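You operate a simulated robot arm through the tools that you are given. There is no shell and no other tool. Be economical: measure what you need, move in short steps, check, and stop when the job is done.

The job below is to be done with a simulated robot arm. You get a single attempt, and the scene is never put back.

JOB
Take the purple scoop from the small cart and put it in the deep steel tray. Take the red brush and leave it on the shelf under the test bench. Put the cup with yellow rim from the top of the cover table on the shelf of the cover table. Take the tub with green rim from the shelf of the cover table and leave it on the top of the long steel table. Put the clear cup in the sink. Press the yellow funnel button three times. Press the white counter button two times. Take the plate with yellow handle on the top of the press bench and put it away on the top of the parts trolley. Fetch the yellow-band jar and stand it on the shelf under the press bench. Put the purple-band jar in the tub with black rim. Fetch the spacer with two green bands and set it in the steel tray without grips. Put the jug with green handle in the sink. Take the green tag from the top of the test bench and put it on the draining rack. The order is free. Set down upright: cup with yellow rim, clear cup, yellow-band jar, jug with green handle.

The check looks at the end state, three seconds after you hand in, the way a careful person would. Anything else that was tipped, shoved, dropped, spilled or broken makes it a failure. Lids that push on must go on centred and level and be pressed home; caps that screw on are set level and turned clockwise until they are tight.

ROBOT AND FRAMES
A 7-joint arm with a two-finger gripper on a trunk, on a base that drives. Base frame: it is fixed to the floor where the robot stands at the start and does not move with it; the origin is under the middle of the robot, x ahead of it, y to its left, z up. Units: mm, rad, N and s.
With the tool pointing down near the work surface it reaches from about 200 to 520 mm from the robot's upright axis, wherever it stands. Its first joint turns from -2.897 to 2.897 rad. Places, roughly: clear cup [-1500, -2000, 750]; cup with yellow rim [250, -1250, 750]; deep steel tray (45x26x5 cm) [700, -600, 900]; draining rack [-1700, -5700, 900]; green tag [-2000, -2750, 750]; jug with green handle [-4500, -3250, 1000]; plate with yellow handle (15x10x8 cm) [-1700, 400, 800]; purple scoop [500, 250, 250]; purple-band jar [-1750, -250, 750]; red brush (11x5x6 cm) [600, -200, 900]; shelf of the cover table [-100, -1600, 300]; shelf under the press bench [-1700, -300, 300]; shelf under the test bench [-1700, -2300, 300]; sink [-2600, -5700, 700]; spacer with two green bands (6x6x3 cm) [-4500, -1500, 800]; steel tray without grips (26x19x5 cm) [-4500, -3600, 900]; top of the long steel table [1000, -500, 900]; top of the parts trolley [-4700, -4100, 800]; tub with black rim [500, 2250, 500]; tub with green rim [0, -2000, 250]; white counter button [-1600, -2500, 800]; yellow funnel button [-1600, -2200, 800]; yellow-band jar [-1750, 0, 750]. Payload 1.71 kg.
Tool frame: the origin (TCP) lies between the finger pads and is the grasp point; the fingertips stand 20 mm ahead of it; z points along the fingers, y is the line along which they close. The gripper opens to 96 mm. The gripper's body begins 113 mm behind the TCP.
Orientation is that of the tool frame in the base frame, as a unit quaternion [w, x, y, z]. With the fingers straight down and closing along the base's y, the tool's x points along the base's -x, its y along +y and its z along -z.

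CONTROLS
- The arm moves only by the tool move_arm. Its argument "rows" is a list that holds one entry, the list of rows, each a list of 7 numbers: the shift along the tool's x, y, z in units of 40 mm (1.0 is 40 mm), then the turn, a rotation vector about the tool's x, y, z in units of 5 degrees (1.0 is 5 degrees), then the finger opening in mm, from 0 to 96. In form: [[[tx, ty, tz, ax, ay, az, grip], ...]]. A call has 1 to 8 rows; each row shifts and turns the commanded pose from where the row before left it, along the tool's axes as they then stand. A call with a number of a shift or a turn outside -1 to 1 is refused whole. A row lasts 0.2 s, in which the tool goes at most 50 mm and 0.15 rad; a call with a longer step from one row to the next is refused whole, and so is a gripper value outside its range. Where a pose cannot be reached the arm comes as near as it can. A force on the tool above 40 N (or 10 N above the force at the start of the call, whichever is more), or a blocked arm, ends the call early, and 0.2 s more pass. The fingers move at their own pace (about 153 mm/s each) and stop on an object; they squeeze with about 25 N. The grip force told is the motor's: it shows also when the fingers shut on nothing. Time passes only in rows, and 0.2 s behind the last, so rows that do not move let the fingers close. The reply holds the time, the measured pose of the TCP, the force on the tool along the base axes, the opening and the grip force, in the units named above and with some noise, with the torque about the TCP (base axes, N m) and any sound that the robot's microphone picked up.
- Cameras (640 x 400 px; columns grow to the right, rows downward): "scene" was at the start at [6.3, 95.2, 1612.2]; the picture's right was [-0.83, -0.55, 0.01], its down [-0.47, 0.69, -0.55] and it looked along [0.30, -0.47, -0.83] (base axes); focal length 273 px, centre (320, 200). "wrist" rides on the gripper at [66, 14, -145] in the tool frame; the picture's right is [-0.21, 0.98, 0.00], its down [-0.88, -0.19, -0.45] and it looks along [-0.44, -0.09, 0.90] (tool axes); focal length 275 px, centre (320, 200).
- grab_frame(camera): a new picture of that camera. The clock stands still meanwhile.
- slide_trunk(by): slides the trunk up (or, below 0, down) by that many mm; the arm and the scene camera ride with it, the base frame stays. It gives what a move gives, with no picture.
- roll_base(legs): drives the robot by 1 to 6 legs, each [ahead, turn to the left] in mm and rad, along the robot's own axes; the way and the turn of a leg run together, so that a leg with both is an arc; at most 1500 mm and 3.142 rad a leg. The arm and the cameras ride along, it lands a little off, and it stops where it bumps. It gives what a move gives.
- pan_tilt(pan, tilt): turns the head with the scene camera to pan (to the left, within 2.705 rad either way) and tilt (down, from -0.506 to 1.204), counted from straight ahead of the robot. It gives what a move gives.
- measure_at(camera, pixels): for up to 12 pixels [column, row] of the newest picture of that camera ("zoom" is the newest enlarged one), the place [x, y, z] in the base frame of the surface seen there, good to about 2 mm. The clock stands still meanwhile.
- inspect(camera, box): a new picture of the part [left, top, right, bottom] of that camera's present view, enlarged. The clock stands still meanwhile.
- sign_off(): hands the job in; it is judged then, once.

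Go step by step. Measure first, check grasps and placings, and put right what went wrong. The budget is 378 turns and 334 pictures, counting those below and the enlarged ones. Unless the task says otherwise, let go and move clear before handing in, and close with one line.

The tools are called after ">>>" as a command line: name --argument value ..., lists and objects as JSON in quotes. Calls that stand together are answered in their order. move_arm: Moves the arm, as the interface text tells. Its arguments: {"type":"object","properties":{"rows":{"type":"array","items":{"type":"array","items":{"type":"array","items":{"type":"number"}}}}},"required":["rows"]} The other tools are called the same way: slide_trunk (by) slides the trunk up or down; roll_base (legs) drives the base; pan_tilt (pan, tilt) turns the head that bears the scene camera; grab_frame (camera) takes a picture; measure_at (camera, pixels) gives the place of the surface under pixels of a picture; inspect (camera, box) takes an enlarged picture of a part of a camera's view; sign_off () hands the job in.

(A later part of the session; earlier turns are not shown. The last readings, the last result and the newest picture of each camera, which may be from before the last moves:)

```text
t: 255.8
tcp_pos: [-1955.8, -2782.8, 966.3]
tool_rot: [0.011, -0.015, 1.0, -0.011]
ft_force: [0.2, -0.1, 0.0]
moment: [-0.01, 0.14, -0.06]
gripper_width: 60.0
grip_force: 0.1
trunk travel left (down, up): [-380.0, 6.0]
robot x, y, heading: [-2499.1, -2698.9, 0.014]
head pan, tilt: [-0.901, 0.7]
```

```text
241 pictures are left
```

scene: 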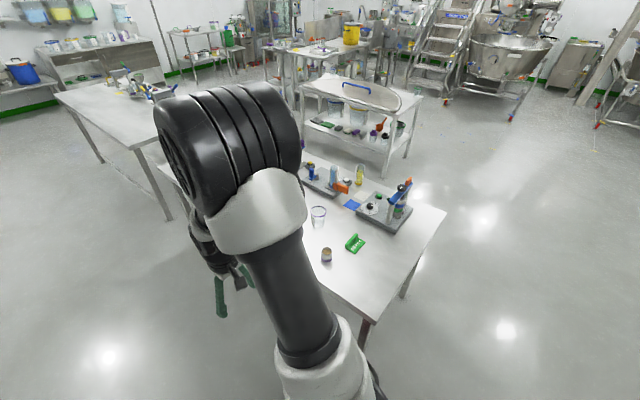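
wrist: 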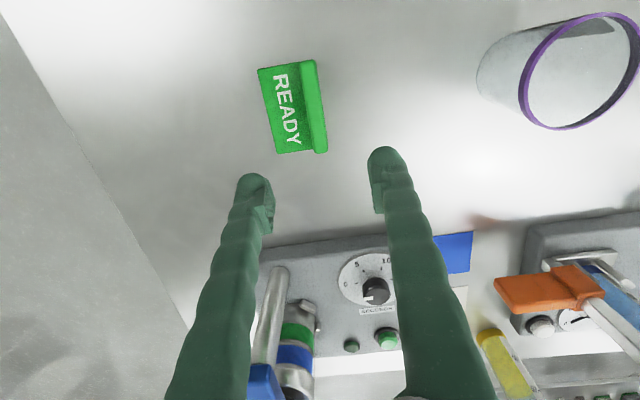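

>>> measure_at --camera "wrist" --pixels '[[308, 65], [320, 148], [314, 105], [303, 105], [324, 105], [280, 110]]'

>>> move_arm --rows '[[[0.75, 0, 0.6, 0, 0, 0, 60], [0, 0, 1, 0, 0, 0, 60], [0, 0, 0.9, 0, 0, 0, 60]]]'

>>> grab_frame --camera "wrist"

```text
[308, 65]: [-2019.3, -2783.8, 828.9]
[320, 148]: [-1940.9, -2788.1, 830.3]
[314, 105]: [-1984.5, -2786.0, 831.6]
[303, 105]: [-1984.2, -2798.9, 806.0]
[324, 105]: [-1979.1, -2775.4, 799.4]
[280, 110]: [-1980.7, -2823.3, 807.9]
```

```text
t: 256.6
tcp_pos: [-1986.9, -2786.3, 864.2]
tool_rot: [0.013, -0.016, 1.0, -0.01]
ft_force: [0.5, 0.0, -0.4]
moment: [0.01, 0.03, -0.04]
gripper_width: 60.1
grip_force: 0.1
trunk travel left (down, up): [-380.0, 6.0]
robot x, y, heading: [-2500.5, -2699.0, 0.008]
head pan, tilt: [-0.901, 0.7]
```

```text
240 pictures are left
```

wrist: 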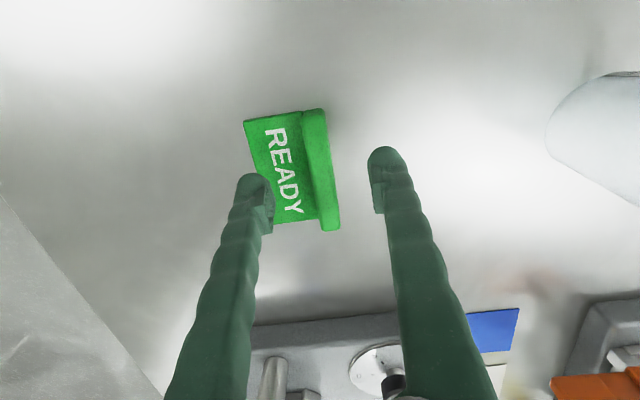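

Aligned; lower 31 mm and close on the ridge.

>>> move_arm --rows '[[[0, 0, 0.5, 0, 0, 0, 60], [0, 0, 0.27, 0, 0, 0, 60], [0, 0, 0, 0, 0, 0, 0], [0, 0, 0, 0, 0, 0, 0]]]'

>>> grab_frame --camera "wrist"

```text
t: 257.6
tcp_pos: [-1988.2, -2786.7, 836.6]
tool_rot: [0.013, -0.016, 1.0, -0.01]
ft_force: [-1.0, 0.1, -0.4]
moment: [0.0, -0.03, 0.03]
gripper_width: 14.4
grip_force: 25.4
trunk travel left (down, up): [-380.0, 6.0]
robot x, y, heading: [-2499.3, -2699.9, 0.008]
head pan, tilt: [-0.901, 0.7]
```

```text
239 pictures are left
```

wrist: 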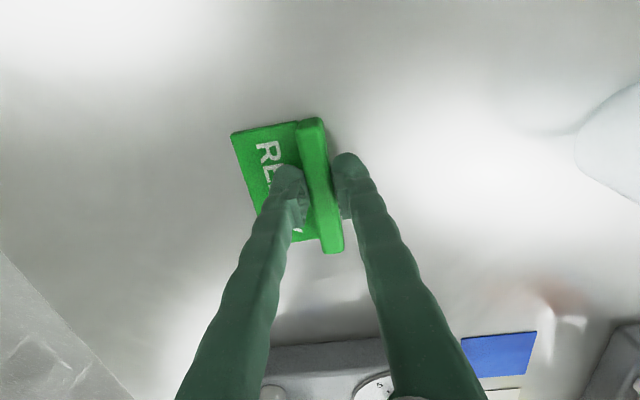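

>>> move_arm --rows '[[[0, 0, -0.6, 0, 0, 0, 0], [0, 0, -1, 0, 0, 0, 0], [0, 0, -1, 0, 0, 0, 0], [0, 0, -1, 0, 0, 0, 0], [0, 0, -1, 0, 0, 0, 0], [0, 0, -1, 0, 0, 0, 0], [0, 0, -1, 0, 0, 0, 0]]]'

>>> roll_base --legs '[[-200, 0], [0, -1.25], [1450, 0], [700, 0], [0, -0.33]]'

>>> pan_tilt --pan 0.0 --tilt 0.7

>>> grab_frame --camera "scene"

>>> grab_frame --camera "wrist"

```text
t: 259.2
tcp_pos: [-1993.5, -2781.8, 1102.1]
tool_rot: [0.013, -0.015, 1.0, -0.011]
ft_force: [-0.6, -0.2, 0.9]
moment: [-0.01, -0.02, -0.02]
gripper_width: 14.6
grip_force: 25.1
trunk travel left (down, up): [-380.0, 6.0]
robot x, y, heading: [-2498.9, -2697.0, 0.011]
head pan, tilt: [-0.901, 0.7]
```

```text
t: 276.7
tcp_pos: [-2134.5, -5250.0, 1101.8]
tool_rot: [0.002, 0.71, 0.704, -0.017]
ft_force: [0.4, -0.1, -0.5]
moment: [0.0, -0.01, 0.02]
gripper_width: 14.5
grip_force: 25.0
trunk travel left (down, up): [-380.0, 6.0]
robot x, y, heading: [-2028.0, -4744.9, -1.599]
head pan, tilt: [-0.901, 0.7]
```

```text
t: 277.9
tcp_pos: [-2134.0, -5232.2, 1109.6]
tool_rot: [0.007, 0.71, 0.704, -0.022]
ft_force: [-0.1, -0.2, -0.7]
moment: [0.02, 0.0, -0.05]
gripper_width: 14.4
grip_force: 25.2
trunk travel left (down, up): [-380.0, 6.0]
robot x, y, heading: [-2027.5, -4746.2, -1.604]
head pan, tilt: [0.0, 0.7]
```

```text
238 pictures are left
```

scene: 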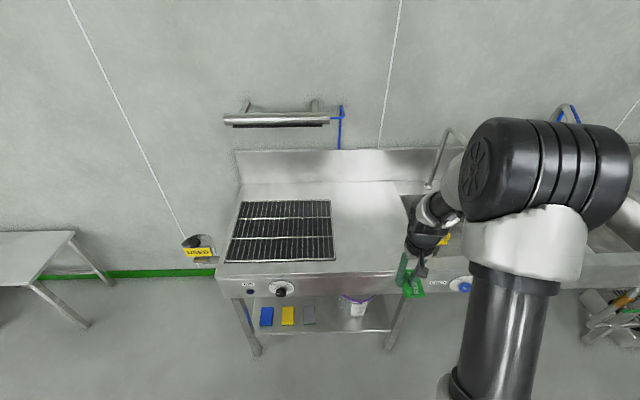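

```text
237 pictures are left
```

wrist: 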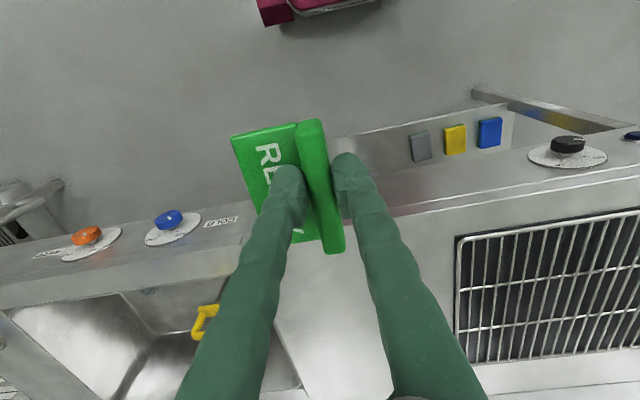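

>>> measure_at --camera "scene" --pixels '[[227, 262], [335, 258], [331, 201], [242, 202], [285, 235], [275, 118], [365, 250]]'

>>> roll_base --legs '[[0, 0.62], [440, 0], [0, -0.59]]'

>>> grab_frame --camera "wrist"

```text
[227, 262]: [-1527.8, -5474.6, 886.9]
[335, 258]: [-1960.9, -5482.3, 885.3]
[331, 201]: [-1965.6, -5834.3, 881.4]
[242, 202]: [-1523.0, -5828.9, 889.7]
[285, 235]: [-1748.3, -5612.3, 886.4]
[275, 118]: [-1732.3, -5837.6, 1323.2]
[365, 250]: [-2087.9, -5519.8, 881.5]
```

```text
t: 282.3
tcp_pos: [-1642.7, -5472.7, 1123.7]
tool_rot: [0.027, 0.459, 0.888, -0.026]
ft_force: [-0.1, 0.1, -0.3]
moment: [0.09, 0.0, -0.01]
gripper_width: 14.2
grip_force: 24.6
trunk travel left (down, up): [-380.0, 6.0]
robot x, y, heading: [-1823.2, -5044.6, -0.978]
head pan, tilt: [0.0, 0.7]
stopped in leg 2: the robot was blocked; the commanded pose is now the measured one
```

```text
236 pictures are left
```

wrist: 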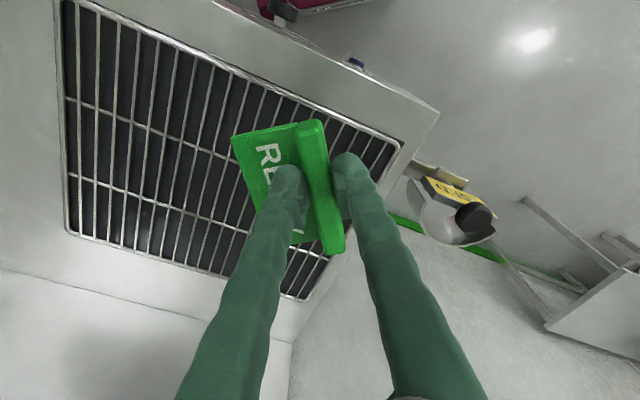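

The base corner bumped the unit; I back slightly and straighten.

>>> roll_base --legs '[[-60, 0], [0, -0.6]]'

>>> grab_frame --camera "wrist"

>>> grab_frame --camera "scene"

```text
t: 285.3
tcp_pos: [-1957.3, -5458.3, 1119.4]
tool_rot: [0.013, 0.707, 0.707, -0.03]
ft_force: [-0.7, 0.8, 0.4]
moment: [-0.07, 0.02, 0.0]
gripper_width: 14.5
grip_force: 24.9
trunk travel left (down, up): [-380.0, 6.0]
robot x, y, heading: [-1848.8, -4997.0, -1.59]
head pan, tilt: [0.0, 0.7]
```

```text
235 pictures are left
```

wrist: 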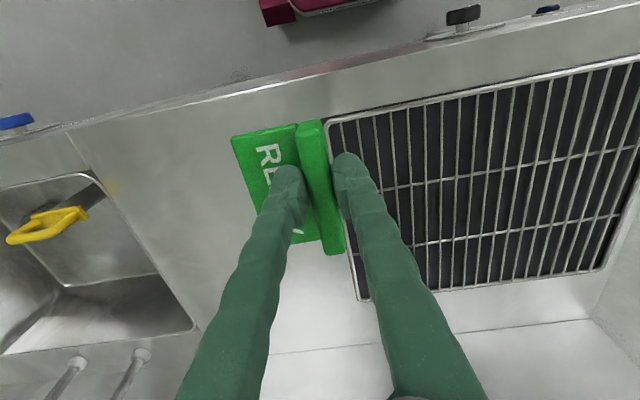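

```text
234 pictures are left
```

scene: 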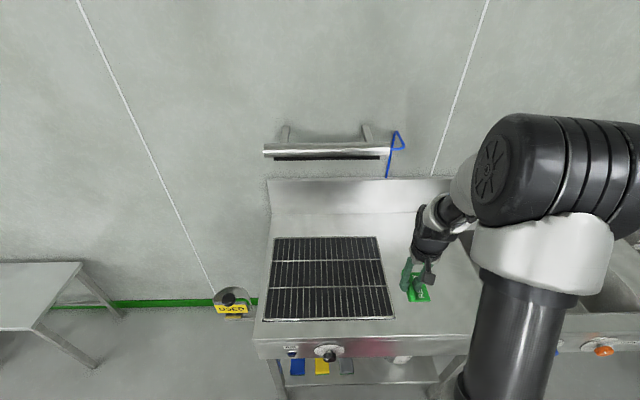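

>>> move_arm --rows '[[[0, 0.85, 0, 0, 0.2, 0, 0], [0, 0.85, 0, 0, 0.2, 0, 0], [0, 0.85, 0, 0, 0.2, 0, 0], [0, 0.85, 0, 0, 0, 0, 0], [0, 0.85, 0, 0, 0, 0, 0]]]'

>>> roll_base --legs '[[85, 0]]'

>>> move_arm --rows '[[[-0.6, 0, 0.6, 0, 0, 0, 0], [-0.6, 0, 0.6, 0, 0, 0, 0], [0, 0, 1, 0, 0, 0, 0]]]'

>>> grab_frame --camera "wrist"

```text
t: 286.5
tcp_pos: [-1783.1, -5447.6, 1122.1]
tool_rot: [-0.001, 0.706, 0.708, -0.015]
ft_force: [0.2, -0.5, -0.3]
moment: [0.01, 0.08, -0.03]
gripper_width: 14.7
grip_force: 24.8
trunk travel left (down, up): [-380.0, 6.0]
robot x, y, heading: [-1850.8, -4996.6, -1.598]
head pan, tilt: [0.0, 0.7]
```

```text
t: 287.6
tcp_pos: [-1787.1, -5514.9, 1129.8]
tool_rot: [0.004, 0.707, 0.707, -0.021]
ft_force: [0.2, -0.1, 0.1]
moment: [-0.01, -0.03, -0.02]
gripper_width: 14.5
grip_force: 24.7
trunk travel left (down, up): [-380.0, 6.0]
robot x, y, heading: [-1854.0, -5081.1, -1.594]
head pan, tilt: [0.0, 0.7]
```

```text
t: 288.4
tcp_pos: [-1791.6, -5578.4, 1035.7]
tool_rot: [0.0, 0.707, 0.707, -0.015]
ft_force: [-0.8, 0.3, 0.2]
moment: [0.0, -0.03, -0.03]
gripper_width: 14.6
grip_force: 25.2
trunk travel left (down, up): [-380.0, 6.0]
robot x, y, heading: [-1853.4, -5081.3, -1.596]
head pan, tilt: [0.0, 0.7]
```

```text
233 pictures are left
```

wrist: 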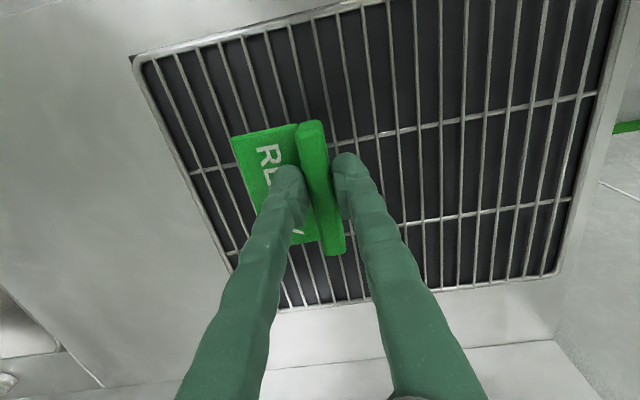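

>>> move_arm --rows '[[[0, 0.5, 0.8, 0, 0.15, 0, 0], [0, 0, 0.9, 0, 0, 0, 0], [0, 0, 0.8, 0, 0, 0, 0]]]'

>>> move_arm --rows '[[[0, 0, 0.12, 0, 0, 0, 0], [0, 0, 0.1, 0, 0, 0, 0]]]'

```text
t: 289.2
tcp_pos: [-1774.0, -5585.7, 934.1]
tool_rot: [-0.006, 0.706, 0.708, -0.009]
ft_force: [0.4, -0.7, -0.7]
moment: [0.16, 0.05, -0.04]
gripper_width: 14.4
grip_force: 24.6
trunk travel left (down, up): [-380.0, 6.0]
robot x, y, heading: [-1852.5, -5080.2, -1.594]
head pan, tilt: [0.0, 0.7]
```

```text
t: 289.8
tcp_pos: [-1772.3, -5573.8, 930.5]
tool_rot: [-0.003, 0.706, 0.708, -0.014]
ft_force: [-0.4, 0.5, 0.5]
moment: [0.01, -0.02, 0.02]
gripper_width: 14.4
grip_force: 25.3
trunk travel left (down, up): [-380.0, 6.0]
robot x, y, heading: [-1854.9, -5079.7, -1.594]
head pan, tilt: [0.0, 0.7]
```

>>> move_arm --rows '[[[0, 0, 0.1, 0, 0, 0, 0], [0, 0, 0.06, 0, 0, 0, 0]]]'

>>> grab_frame --camera "wrist"

```text
t: 290.4
tcp_pos: [-1772.0, -5570.5, 927.6]
tool_rot: [0.0, 0.707, 0.707, -0.015]
ft_force: [1.9, 2.6, 17.7]
moment: [0.56, 0.0, -0.01]
gripper_width: 14.3
grip_force: 25.1
trunk travel left (down, up): [-380.0, 6.0]
robot x, y, heading: [-1856.6, -5077.1, -1.599]
head pan, tilt: [0.0, 0.7]
```

```text
232 pictures are left
```

wrist: 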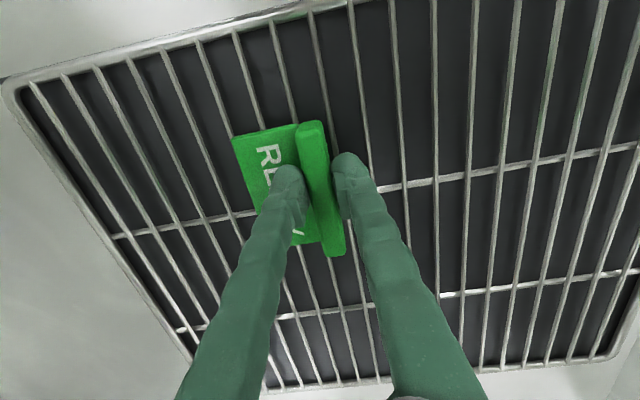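

Contact 17.7 N; the tag rests on the rack. Release and lift.

>>> move_arm --rows '[[[0, 0, -0.03, 0, 0, 0, 0], [0, 0, 0, 0, 0, 0, 50], [0, 0, 0, 0, 0, 0, 50], [0, 0, -0.8, 0, 0, 0, 50], [0, 0, -1, 0, 0, 0, 50], [0, 0, -1, 0, 0, 0, 50], [0, 0, -1, 0, 0, 0, 50]]]'

>>> grab_frame --camera "wrist"

```text
t: 292.0
tcp_pos: [-1772.5, -5567.4, 1082.8]
tool_rot: [-0.001, 0.707, 0.707, -0.014]
ft_force: [-0.5, -0.2, 0.2]
moment: [-0.04, -0.01, 0.0]
gripper_width: 50.0
grip_force: 0.1
trunk travel left (down, up): [-380.0, 6.0]
robot x, y, heading: [-1853.1, -5079.4, -1.601]
head pan, tilt: [0.0, 0.7]
```

```text
231 pictures are left
```

wrist: 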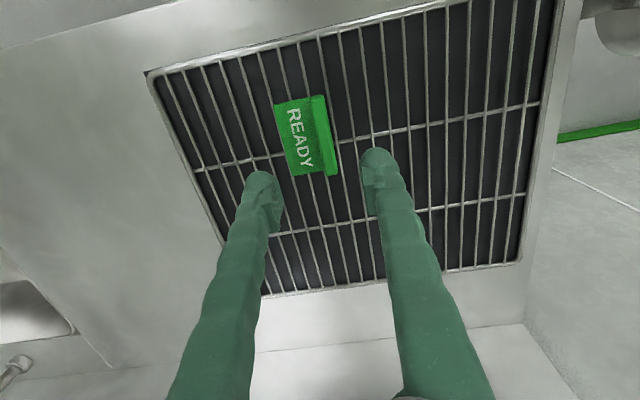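

Tag placed. Next the jug: I drive towards the divider's north side and look.

>>> roll_base --legs '[[-300, 0], [0, -2.58], [1450, 0], [620, 0]]'

>>> pan_tilt --pan 0.9 --tilt 0.5

>>> grab_frame --camera "scene"

```text
t: 311.8
tcp_pos: [-3153.9, -2625.0, 1080.3]
tool_rot: [-0.015, 0.866, -0.5, -0.002]
ft_force: [0.3, 0.3, -1.1]
moment: [-0.01, -0.01, 0.01]
gripper_width: 49.9
grip_force: 0.0
trunk travel left (down, up): [-380.0, 6.0]
robot x, y, heading: [-2836.7, -3009.2, 2.069]
head pan, tilt: [0.0, 0.7]
```

```text
t: 313.0
tcp_pos: [-3145.6, -2640.3, 1089.6]
tool_rot: [-0.018, 0.865, -0.501, -0.01]
ft_force: [0.7, -0.4, 0.3]
moment: [0.03, 0.02, 0.03]
gripper_width: 50.2
grip_force: 0.1
trunk travel left (down, up): [-380.0, 6.0]
robot x, y, heading: [-2838.4, -3009.5, 2.065]
head pan, tilt: [0.901, 0.499]
```

```text
230 pictures are left
```

scene: 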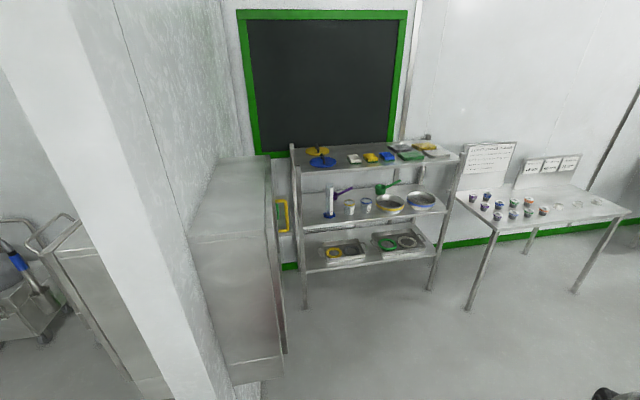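

>>> roll_base --legs '[[0, 0.5], [950, 0], [0, 0.58]]'

>>> pan_tilt --pan 0.65 --tilt 0.4

>>> grab_frame --camera "scene"

```text
t: 322.0
tcp_pos: [-4131.8, -2571.9, 1088.8]
tool_rot: [-0.011, 1.0, 0.017, -0.018]
ft_force: [0.7, -0.1, 0.1]
moment: [0.0, -0.03, -0.02]
gripper_width: 49.9
grip_force: 0.1
trunk travel left (down, up): [-380.0, 6.0]
robot x, y, heading: [-3662.4, -2476.1, -3.135]
head pan, tilt: [0.901, 0.499]
```

```text
t: 322.7
tcp_pos: [-4115.0, -2572.9, 1096.8]
tool_rot: [-0.01, 0.999, 0.017, -0.025]
ft_force: [-0.9, -0.1, 0.7]
moment: [0.04, 0.01, -0.04]
gripper_width: 49.7
grip_force: 0.0
trunk travel left (down, up): [-380.0, 6.0]
robot x, y, heading: [-3664.8, -2474.0, -3.136]
head pan, tilt: [0.649, 0.4]
```

```text
229 pictures are left
```

scene: 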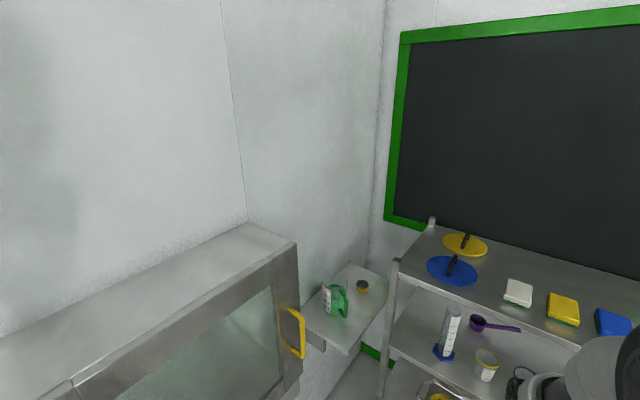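

>>> inspect --camera "scene" --box '[250, 220, 420, 370]'

>>> measure_at --camera "zoom" --pixels '[[290, 260], [310, 300], [345, 300], [350, 360], [420, 250], [360, 340], [520, 225], [190, 300], [170, 100], [540, 180], [230, 330], [290, 335]]'

```text
2.67 times, centred on (335, 295) of scene
```

zoom: 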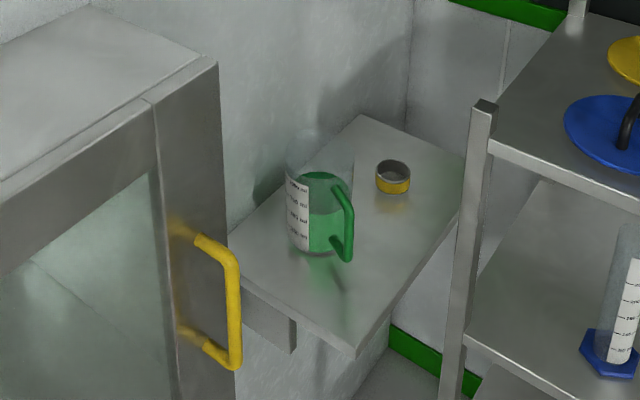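

```text
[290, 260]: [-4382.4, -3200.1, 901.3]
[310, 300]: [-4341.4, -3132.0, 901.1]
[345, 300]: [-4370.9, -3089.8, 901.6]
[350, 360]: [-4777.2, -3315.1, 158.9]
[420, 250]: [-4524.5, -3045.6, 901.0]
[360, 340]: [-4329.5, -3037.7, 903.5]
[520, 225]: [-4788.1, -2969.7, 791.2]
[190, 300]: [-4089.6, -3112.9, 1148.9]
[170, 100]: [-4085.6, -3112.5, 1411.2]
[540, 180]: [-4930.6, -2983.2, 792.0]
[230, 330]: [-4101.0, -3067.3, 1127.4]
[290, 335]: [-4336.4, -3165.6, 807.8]
```

The jug (330,298) stands on a ledge at z 901 and seems to hold green liquid, so it must stay level. Checking clearances first.

>>> measure_at --camera "scene" --pixels '[[396, 264], [386, 370], [580, 300], [390, 345], [600, 345], [430, 222], [350, 352], [388, 275], [330, 285], [346, 300]]'

>>> pan_tilt --pan 0.4 --tilt 0.8

>>> grab_frame --camera "scene"

```text
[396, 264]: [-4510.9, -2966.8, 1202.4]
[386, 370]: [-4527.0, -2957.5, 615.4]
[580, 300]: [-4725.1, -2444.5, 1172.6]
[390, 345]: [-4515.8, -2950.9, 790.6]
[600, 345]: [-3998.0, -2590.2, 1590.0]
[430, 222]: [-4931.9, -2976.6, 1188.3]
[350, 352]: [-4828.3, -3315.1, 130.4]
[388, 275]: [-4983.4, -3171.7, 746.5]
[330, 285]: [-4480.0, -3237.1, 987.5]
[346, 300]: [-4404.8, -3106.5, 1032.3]
```

```text
t: 323.6
tcp_pos: [-4116.0, -2573.7, 1094.5]
tool_rot: [-0.01, 0.999, 0.017, -0.025]
ft_force: [-0.9, 0.5, -0.9]
moment: [0.03, 0.01, 0.01]
gripper_width: 49.8
grip_force: 0.1
trunk travel left (down, up): [-380.0, 6.0]
robot x, y, heading: [-3662.4, -2470.8, -3.134]
head pan, tilt: [0.4, 0.799]
```

```text
227 pictures are left
```

scene: 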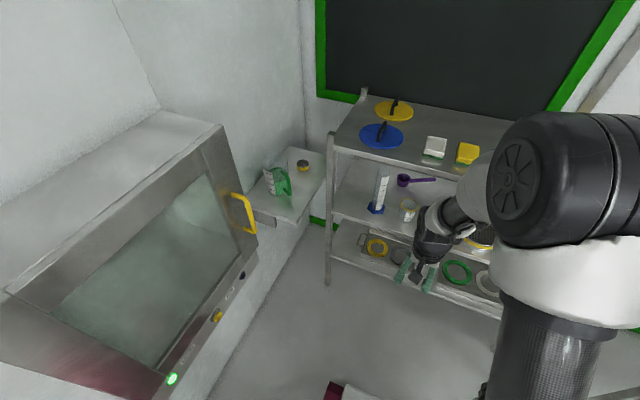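

The shelving front is at x≈−4510 and the hatch handle at x≈−4090, so I retract the arm, reverse in between and then face the ledge.

>>> move_arm --rows '[[[0.8, 0, 0, 0, 0.2, 0, 96], [0.8, 0, 0, 0, 0.2, 0, 96], [0.8, 0, 0, 0, 0.1, 0, 96], [0.6, 0, 0, 0, 0, 0, 96]]]'

>>> roll_base --legs '[[0, -3.14], [-565, 0], [0, -1.571]]'

>>> pan_tilt --pan 0.0 --tilt 0.8

>>> grab_frame --camera "scene"

```text
t: 324.6
tcp_pos: [-3995.1, -2568.8, 1092.4]
tool_rot: [-0.01, 1.0, 0.017, -0.004]
ft_force: [0.0, 0.0, -0.2]
moment: [-0.01, -0.03, 0.0]
gripper_width: 96.2
grip_force: 0.0
trunk travel left (down, up): [-380.0, 6.0]
robot x, y, heading: [-3659.5, -2472.5, -3.136]
head pan, tilt: [0.4, 0.799]
```

```text
t: 341.4
tcp_pos: [-4125.6, -2799.9, 1091.1]
tool_rot: [-0.005, 0.699, 0.715, -0.01]
ft_force: [0.7, -0.3, -0.8]
moment: [0.0, 0.03, -0.02]
gripper_width: 95.8
grip_force: 0.0
trunk travel left (down, up): [-380.0, 6.0]
robot x, y, heading: [-4215.1, -2464.2, -1.573]
head pan, tilt: [0.4, 0.799]
```

```text
t: 342.3
tcp_pos: [-4124.6, -2785.6, 1096.6]
tool_rot: [0.0, 0.699, 0.715, -0.014]
ft_force: [-1.1, -1.1, -0.4]
moment: [0.06, -0.01, -0.01]
gripper_width: 96.0
grip_force: 0.1
trunk travel left (down, up): [-380.0, 6.0]
robot x, y, heading: [-4213.2, -2468.5, -1.576]
head pan, tilt: [0.0, 0.799]
```

```text
226 pictures are left
```

scene: 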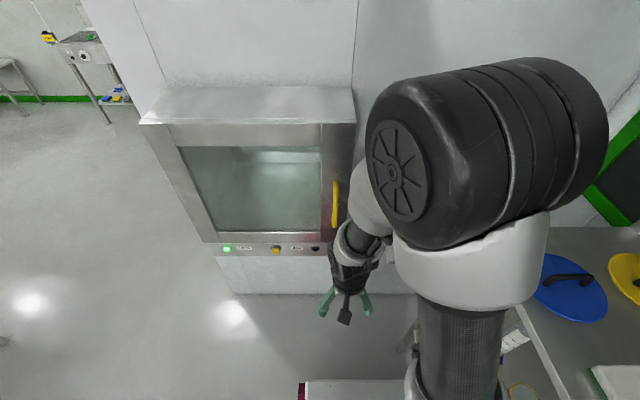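

>>> move_arm --rows '[[[0, -0.9, 0, 0, 0.15, 0, 96], [0, -0.9, 0, 0, 0.15, 0, 96], [0, -0.9, 0, 0, 0, 0, 96], [0, -0.9, 0, 0, 0, 0, 96], [0, -0.9, 0, 0, 0, 0, 96], [0, -0.9, 0, 0, 0, 0, 96]]]'

>>> grab_frame --camera "wrist"

```text
t: 343.7
tcp_pos: [-4341.8, -2787.9, 1102.6]
tool_rot: [-0.01, 0.699, 0.715, -0.005]
ft_force: [-1.6, 0.2, -0.5]
moment: [0.04, -0.03, -0.05]
gripper_width: 95.9
grip_force: 0.1
trunk travel left (down, up): [-380.0, 6.0]
robot x, y, heading: [-4217.4, -2465.7, -1.567]
head pan, tilt: [0.0, 0.799]
```

```text
225 pictures are left
```

wrist: 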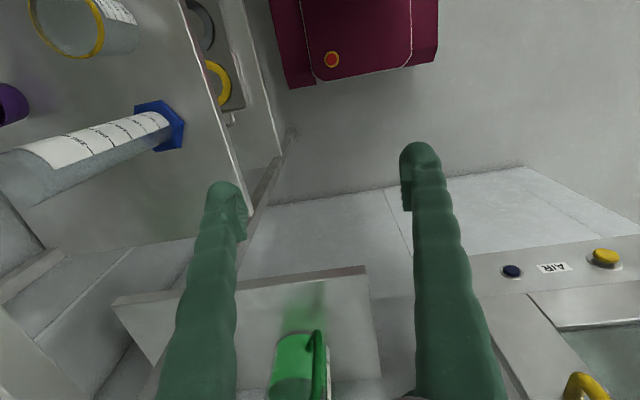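

>>> roll_base --legs '[[140, 0]]'

>>> grab_frame --camera "wrist"

```text
t: 345.1
tcp_pos: [-4342.5, -2906.5, 1108.9]
tool_rot: [-0.003, 0.701, 0.713, -0.013]
ft_force: [-0.5, -0.4, 0.1]
moment: [-0.06, -0.04, 0.01]
gripper_width: 95.9
grip_force: 0.1
trunk travel left (down, up): [-380.0, 6.0]
robot x, y, heading: [-4217.5, -2602.6, -1.576]
head pan, tilt: [0.0, 0.799]
```

```text
224 pictures are left
```

wrist: 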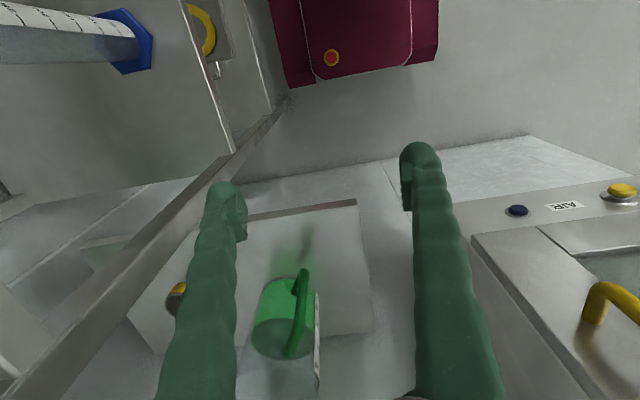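

>>> inspect --camera "wrist" --box '[160, 240, 400, 400]'

>>> measure_at --camera "zoom" --pixels '[[250, 250], [300, 250], [235, 180], [325, 140], [360, 100], [345, 290], [380, 80], [420, 160], [415, 260], [230, 340], [380, 350], [300, 200]]'

```text
2.50 times, centred on (280, 320) of wrist
```

zoom: 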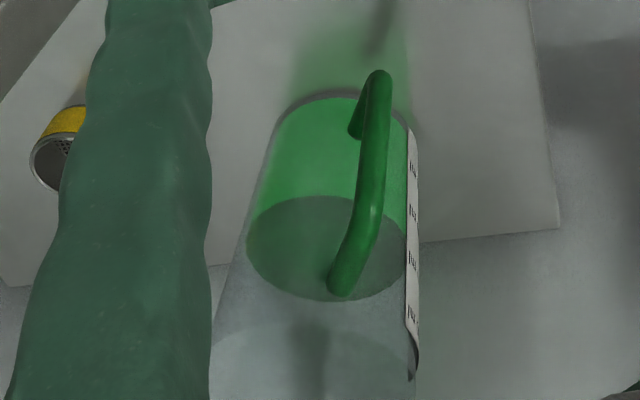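

```text
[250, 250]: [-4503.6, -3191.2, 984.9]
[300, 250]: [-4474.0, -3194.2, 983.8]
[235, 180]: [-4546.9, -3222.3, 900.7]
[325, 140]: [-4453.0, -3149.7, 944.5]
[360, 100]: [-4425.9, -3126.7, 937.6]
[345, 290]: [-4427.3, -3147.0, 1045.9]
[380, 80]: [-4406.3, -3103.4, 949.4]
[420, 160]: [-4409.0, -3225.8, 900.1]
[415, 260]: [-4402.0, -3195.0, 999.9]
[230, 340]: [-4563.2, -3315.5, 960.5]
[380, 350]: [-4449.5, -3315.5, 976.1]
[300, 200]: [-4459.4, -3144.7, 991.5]
```

>>> measure_at --camera "scene" --pixels '[[290, 254], [240, 254], [335, 205], [320, 250], [355, 95], [280, 290]]'

>>> pan_tilt --pan -0.5 --tilt 0.9

>>> grab_frame --camera "scene"

```text
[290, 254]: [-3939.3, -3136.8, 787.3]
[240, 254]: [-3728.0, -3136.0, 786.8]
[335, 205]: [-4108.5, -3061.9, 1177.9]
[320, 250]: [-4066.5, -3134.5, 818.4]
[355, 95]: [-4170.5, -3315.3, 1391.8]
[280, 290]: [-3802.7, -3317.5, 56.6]
```

```text
t: 346.0
tcp_pos: [-4343.6, -2918.3, 1106.1]
tool_rot: [-0.007, 0.701, 0.713, -0.009]
ft_force: [0.1, 0.2, 0.7]
moment: [0.09, 0.01, 0.02]
gripper_width: 95.7
grip_force: 0.1
trunk travel left (down, up): [-380.0, 6.0]
robot x, y, heading: [-4215.4, -2607.1, -1.575]
head pan, tilt: [-0.499, 0.901]
```

```text
222 pictures are left
```

scene: 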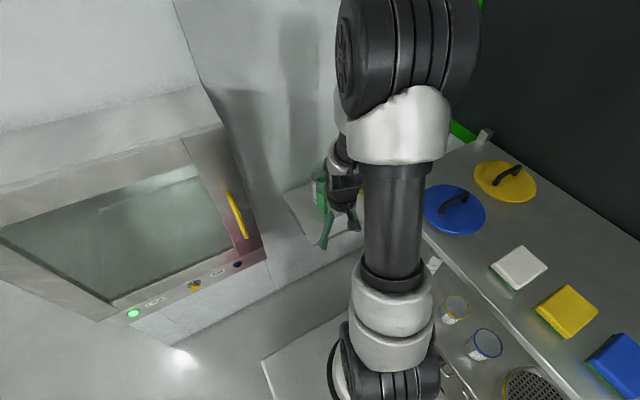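

>>> roll_base --legs '[[140, 0]]'

>>> grab_frame --camera "wrist"

>>> grab_frame --camera "scene"

```text
t: 347.4
tcp_pos: [-4341.5, -3076.3, 1097.9]
tool_rot: [-0.016, 0.702, 0.712, -0.002]
ft_force: [0.3, -2.8, -0.5]
moment: [0.39, 0.03, -0.03]
gripper_width: 96.0
grip_force: 0.0
trunk travel left (down, up): [-380.0, 6.0]
robot x, y, heading: [-4207.4, -2739.2, -1.606]
head pan, tilt: [-0.499, 0.901]
```

```text
221 pictures are left
```

wrist: 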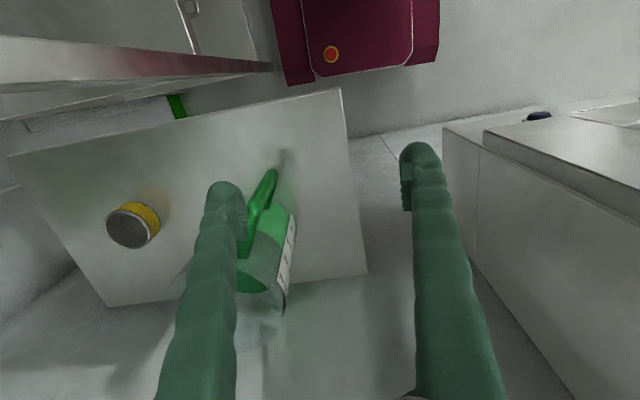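

```text
220 pictures are left
```

scene: 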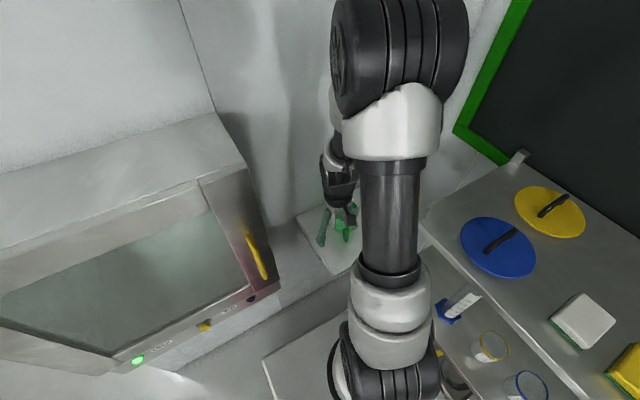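

>>> inspect --camera "wrist" --box '[160, 150, 360, 370]'

>>> measure_at --camera "scene" --pixels '[[400, 30], [340, 220], [336, 170], [258, 260], [400, 90]]'

```text
1.82 times, centred on (260, 260) of wrist
```

zoom: 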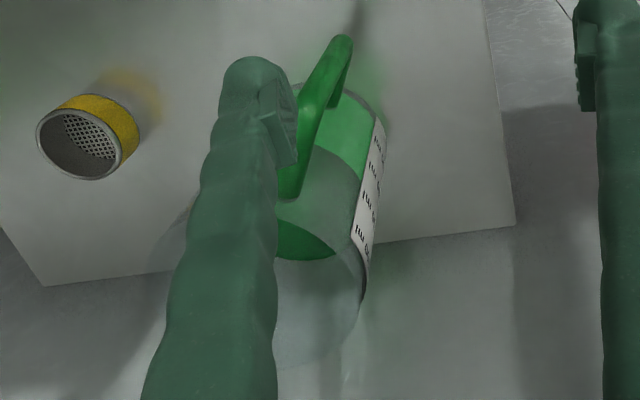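

```text
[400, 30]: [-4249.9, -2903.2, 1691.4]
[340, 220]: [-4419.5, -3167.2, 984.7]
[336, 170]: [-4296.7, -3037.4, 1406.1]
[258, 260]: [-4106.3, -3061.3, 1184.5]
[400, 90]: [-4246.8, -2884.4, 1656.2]
```

>>> move_arm --rows '[[[0, 0, -1, 0, 0, 0, 96], [0, 0, -1, 0, 0, 0, 96], [0, -0.8, -0.5, 0, 0, 0, 96], [0, -0.8, 0, 0, 0, 0, 96], [0, -0.7, 0, 0, 0, 0, 96]]]'

>>> grab_frame --camera "wrist"

>>> inspect --camera "wrist" --box '[220, 130, 420, 290]'

```text
t: 348.6
tcp_pos: [-4434.5, -3082.7, 1200.2]
tool_rot: [-0.016, 0.701, 0.713, 0.001]
ft_force: [0.2, 0.9, 0.6]
moment: [-0.02, 0.0, 0.0]
gripper_width: 96.1
grip_force: 0.0
trunk travel left (down, up): [-380.0, 6.0]
robot x, y, heading: [-4211.5, -2738.0, -1.604]
head pan, tilt: [-0.499, 0.901]
```

```text
218 pictures are left
```

wrist: 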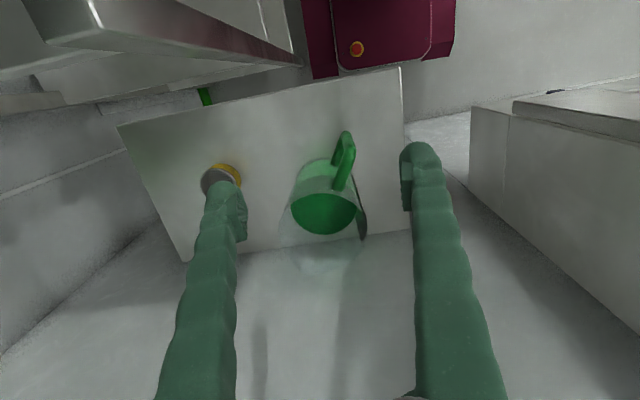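

```text
2.50 times, centred on (320, 210) of wrist
```

zoom: 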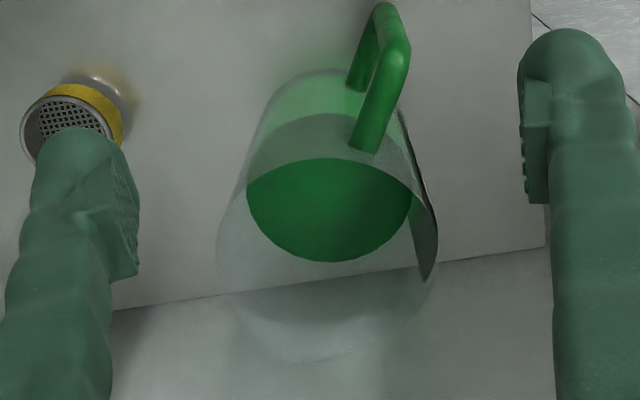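

>>> measure_at --camera "zoom" --pixels '[[432, 275], [434, 220], [425, 265], [405, 130], [365, 150], [385, 60], [383, 15], [330, 200], [250, 195], [408, 195], [220, 250], [310, 358]]'

```text
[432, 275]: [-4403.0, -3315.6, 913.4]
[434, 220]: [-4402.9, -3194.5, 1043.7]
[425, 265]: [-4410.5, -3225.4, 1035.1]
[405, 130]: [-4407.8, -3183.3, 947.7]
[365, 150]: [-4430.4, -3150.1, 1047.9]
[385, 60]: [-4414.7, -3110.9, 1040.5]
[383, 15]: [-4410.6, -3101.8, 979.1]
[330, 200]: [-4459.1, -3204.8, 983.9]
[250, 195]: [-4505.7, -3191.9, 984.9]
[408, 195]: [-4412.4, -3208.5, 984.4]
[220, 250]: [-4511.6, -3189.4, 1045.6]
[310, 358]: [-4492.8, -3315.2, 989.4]
```

Rim: diameter ≈108 mm (too wide to grip across), wall at x≈−4403, rim z≈1050, liquid at 984. I will pinch the wall at the +x side with one finger inside.

>>> move_arm --rows '[[[-0.7, 0.2, 0, 0, 0, 0, 64], [-0.7, 0.2, 0, 0, 0, 0, 64], [-0.7, 0.2, 0, 0, 0, 0, 64], [-0.7, 0.2, 0, 0, 0, 0, 64], [0, 0, 0.8, 0, 0, 0, 64], [0, 0, 0.8, 0, 0, 0, 64], [0, 0, 0.8, 0, 0, 0, 64]]]'

>>> grab_frame --camera "wrist"

>>> grab_frame --camera "scene"

```text
t: 350.2
tcp_pos: [-4402.6, -3194.8, 1097.2]
tool_rot: [-0.016, 0.702, 0.712, 0.001]
ft_force: [0.2, -0.4, 0.0]
moment: [0.0, -0.02, 0.02]
gripper_width: 64.1
grip_force: 0.0
trunk travel left (down, up): [-380.0, 6.0]
robot x, y, heading: [-4211.8, -2734.6, -1.603]
head pan, tilt: [-0.499, 0.901]
```

```text
216 pictures are left
```

wrist: 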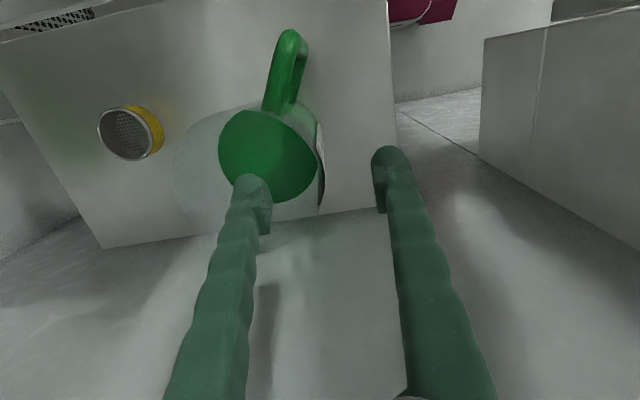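

```text
215 pictures are left
```

scene: 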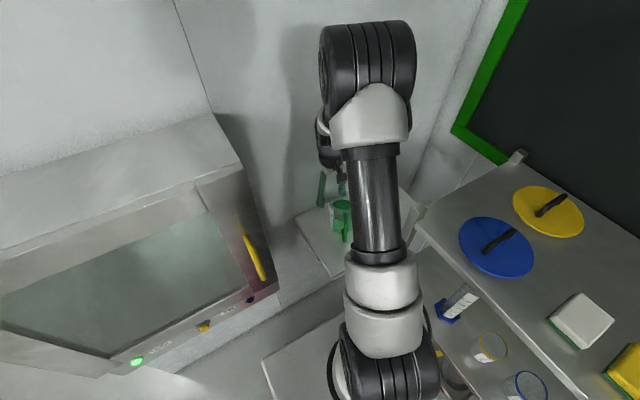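

>>> move_arm --rows '[[[0, 0, 0.5, 0, 0, 0, 64], [0, 0, 0.6, 0, 0, 0, 64], [0, 0, 0.55, 0, 0, 0, 64]]]'

>>> grab_frame --camera "wrist"

```text
t: 351.0
tcp_pos: [-4402.8, -3193.2, 1031.2]
tool_rot: [-0.016, 0.701, 0.713, 0.001]
ft_force: [-0.7, 0.3, 0.0]
moment: [0.01, 0.04, 0.03]
gripper_width: 63.8
grip_force: 0.0
trunk travel left (down, up): [-380.0, 6.0]
robot x, y, heading: [-4209.1, -2738.1, -1.608]
head pan, tilt: [-0.499, 0.901]
```

```text
214 pictures are left
```

wrist: 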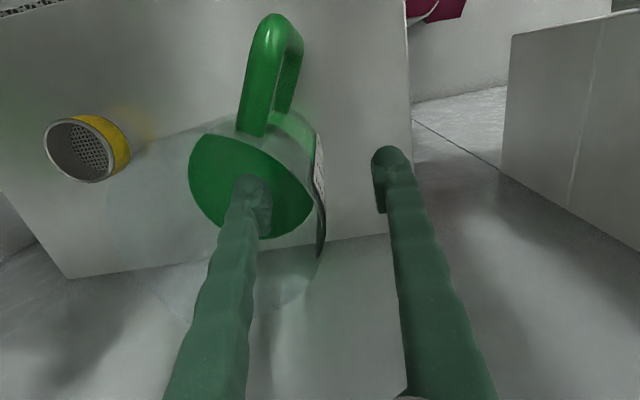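

One finger is inside, the other outside the wall. Close gradually.

>>> move_arm --rows '[[[0, 0, 0, 0, 0, 0, 45], [0, 0, 0, 0, 0, 0, 28], [0, 0, 0, 0, 0, 0, 16], [0, 0, 0, 0, 0, 0, 8], [0, 0, 0, 0, 0, 0, 0], [0, 0, 0, 0, 0, 0, 0]]]'

>>> grab_frame --camera "wrist"

```text
t: 352.4
tcp_pos: [-4403.7, -3193.3, 1031.8]
tool_rot: [-0.017, 0.701, 0.713, 0.0]
ft_force: [-1.2, 1.0, 0.9]
moment: [0.23, 0.03, -0.02]
gripper_width: 5.9
grip_force: 25.1
trunk travel left (down, up): [-380.0, 6.0]
robot x, y, heading: [-4208.9, -2735.3, -1.602]
head pan, tilt: [-0.499, 0.901]
```

```text
213 pictures are left
```

wrist: 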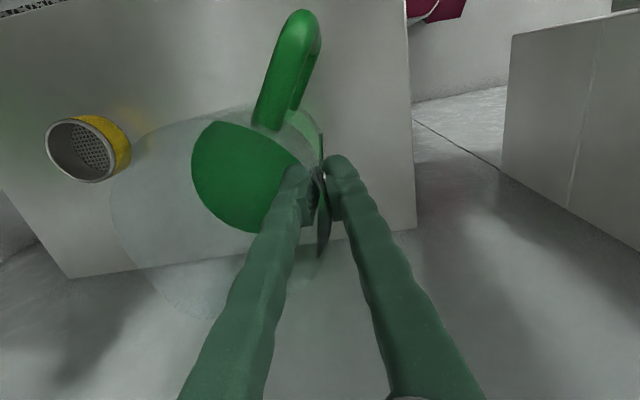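

Pinched (5.9 mm wall). Lift a little and check that it stays level.

>>> move_arm --rows '[[[0, 0, -0.15, 0, 0, 0, 0], [0, 0, -0.2, 0, 0, 0, 0], [0, 0, -0.25, 0, 0, 0, 0], [0, 0, 0, 0, 0, 0, 0]]]'

>>> grab_frame --camera "wrist"

>>> inspect --camera "scene" --box '[280, 150, 440, 290]'

```text
t: 353.4
tcp_pos: [-4405.5, -3196.3, 1055.0]
tool_rot: [-0.017, 0.702, 0.712, 0.002]
ft_force: [0.4, 0.1, -7.7]
moment: [-0.1, -0.27, 0.0]
gripper_width: 6.0
grip_force: 24.9
trunk travel left (down, up): [-380.0, 6.0]
robot x, y, heading: [-4209.6, -2736.1, -1.605]
head pan, tilt: [-0.499, 0.901]
```

```text
212 pictures are left
```

wrist: 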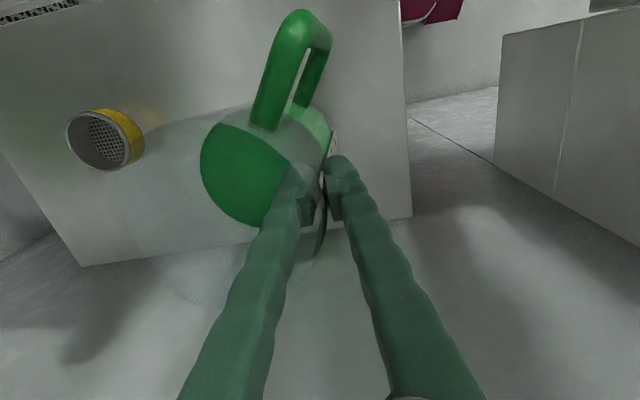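

```text
2.86 times, centred on (360, 220) of scene
```

zoom: 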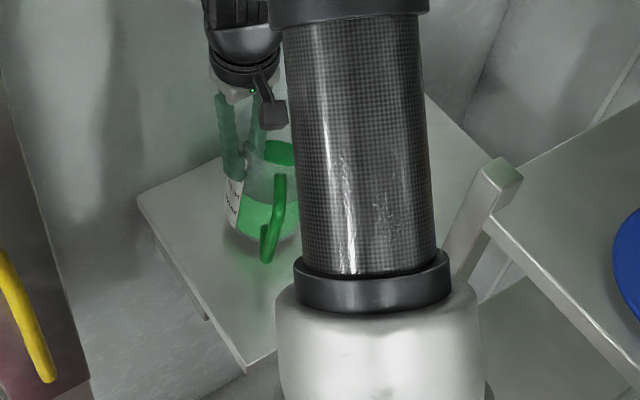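

>>> inspect --camera "wrist" --box '[170, 0, 370, 280]'

>>> measure_at --camera "wrist" --pixels '[[215, 150], [240, 210], [270, 170], [300, 20], [265, 118], [320, 40], [300, 100], [210, 190]]'

```text
1.43 times, centred on (270, 140) of wrist
```

zoom: 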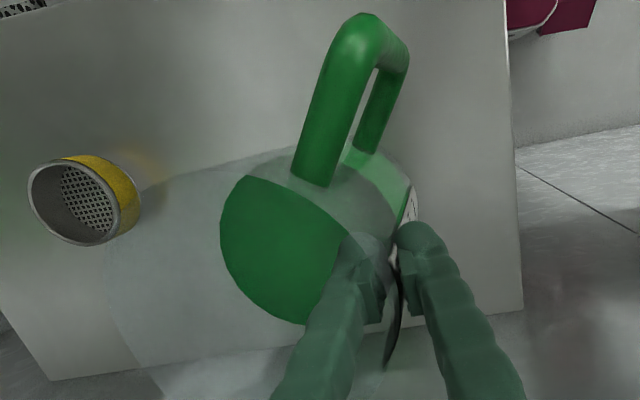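

```text
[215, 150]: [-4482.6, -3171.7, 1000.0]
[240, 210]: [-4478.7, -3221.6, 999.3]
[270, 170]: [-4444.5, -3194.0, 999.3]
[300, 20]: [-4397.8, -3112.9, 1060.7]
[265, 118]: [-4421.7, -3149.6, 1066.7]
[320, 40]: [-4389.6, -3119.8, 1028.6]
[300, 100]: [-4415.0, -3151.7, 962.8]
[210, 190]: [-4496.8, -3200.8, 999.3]
```

It holds (7.7 N), jug tilted only slightly. I lift gently further and move it +x clear of the shelving post.

>>> move_arm --rows '[[[0, 0, -0.3, 0, 0, 0, 0], [0, 0.2, -0.3, 0, 0, 0, 0], [0, 0.3, -0.3, 0, 0, 0, 0], [0, 0.4, 0, 0, 0, 0, 0], [0, 0.4, 0, 0, 0, 0, 0], [0, 0.4, 0, 0, 0, 0, 0], [0, 0.3, 0, 0, 0, 0, 0], [0, 0.2, 0, 0, 0, 0, 0]]]'

>>> grab_frame --camera "wrist"

>>> measure_at --camera "wrist" --pixels '[[240, 190], [265, 118], [300, 20]]'

```text
t: 355.2
tcp_pos: [-4313.4, -3195.1, 1090.6]
tool_rot: [-0.017, 0.701, 0.713, 0.002]
ft_force: [1.1, -0.2, -6.5]
moment: [-0.1, -0.27, -0.02]
gripper_width: 6.1
grip_force: 25.0
trunk travel left (down, up): [-380.0, 6.0]
robot x, y, heading: [-4208.4, -2739.1, -1.605]
head pan, tilt: [-0.499, 0.901]
```

```text
209 pictures are left
```

wrist: 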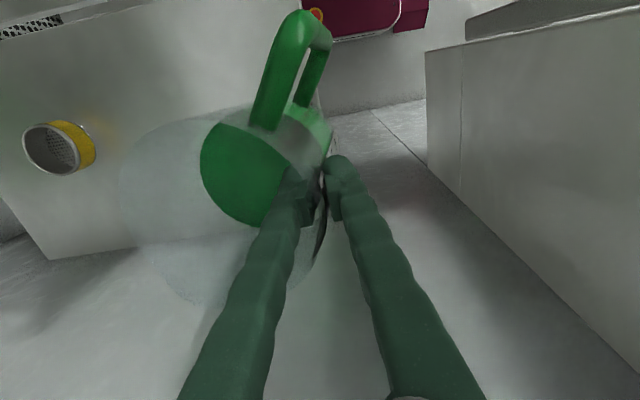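

```text
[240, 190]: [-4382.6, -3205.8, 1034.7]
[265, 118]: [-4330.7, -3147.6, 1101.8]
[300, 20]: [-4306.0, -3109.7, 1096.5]
```

Stable. Now back off and carry it toward the sink in gentle legs.

>>> roll_base --legs '[[-330, 0]]'

>>> grab_frame --camera "wrist"

>>> measure_at --camera "wrist" --pixels '[[240, 190], [265, 118], [300, 20]]'

```text
t: 357.4
tcp_pos: [-4302.8, -2869.4, 1089.4]
tool_rot: [-0.015, 0.7, 0.714, 0.002]
ft_force: [0.5, 0.3, -7.1]
moment: [-0.09, -0.3, 0.01]
gripper_width: 5.9
grip_force: 25.3
trunk travel left (down, up): [-380.0, 6.0]
robot x, y, heading: [-4202.0, -2414.5, -1.605]
head pan, tilt: [-0.499, 0.901]
```

```text
208 pictures are left
```

wrist: 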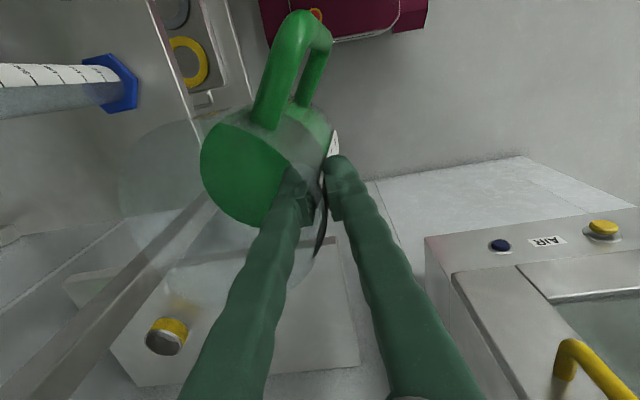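

```text
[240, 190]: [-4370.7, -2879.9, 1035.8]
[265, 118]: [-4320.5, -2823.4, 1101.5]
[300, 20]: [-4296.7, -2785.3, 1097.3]
```

>>> roll_base --legs '[[0, 1.605], [1300, 0], [0, -1.571]]'

>>> grab_frame --camera "wrist"

```text
t: 373.6
tcp_pos: [-2965.4, -2832.0, 1097.4]
tool_rot: [-0.012, 0.666, 0.746, -0.005]
ft_force: [0.2, 0.9, -7.6]
moment: [-0.04, -0.25, 0.0]
gripper_width: 6.0
grip_force: 25.2
trunk travel left (down, up): [-380.0, 6.0]
robot x, y, heading: [-2902.4, -2380.7, -1.504]
head pan, tilt: [-0.499, 0.901]
```

```text
207 pictures are left
```

wrist: 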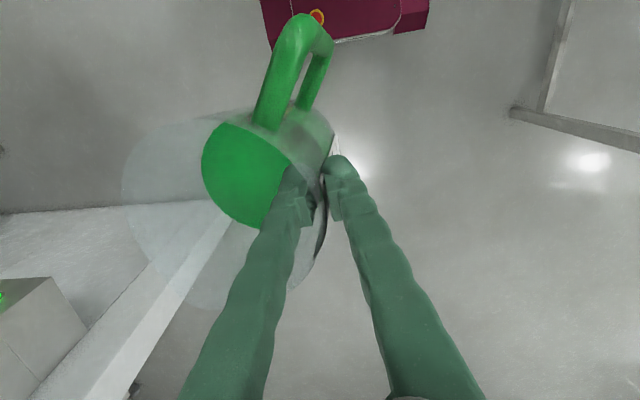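

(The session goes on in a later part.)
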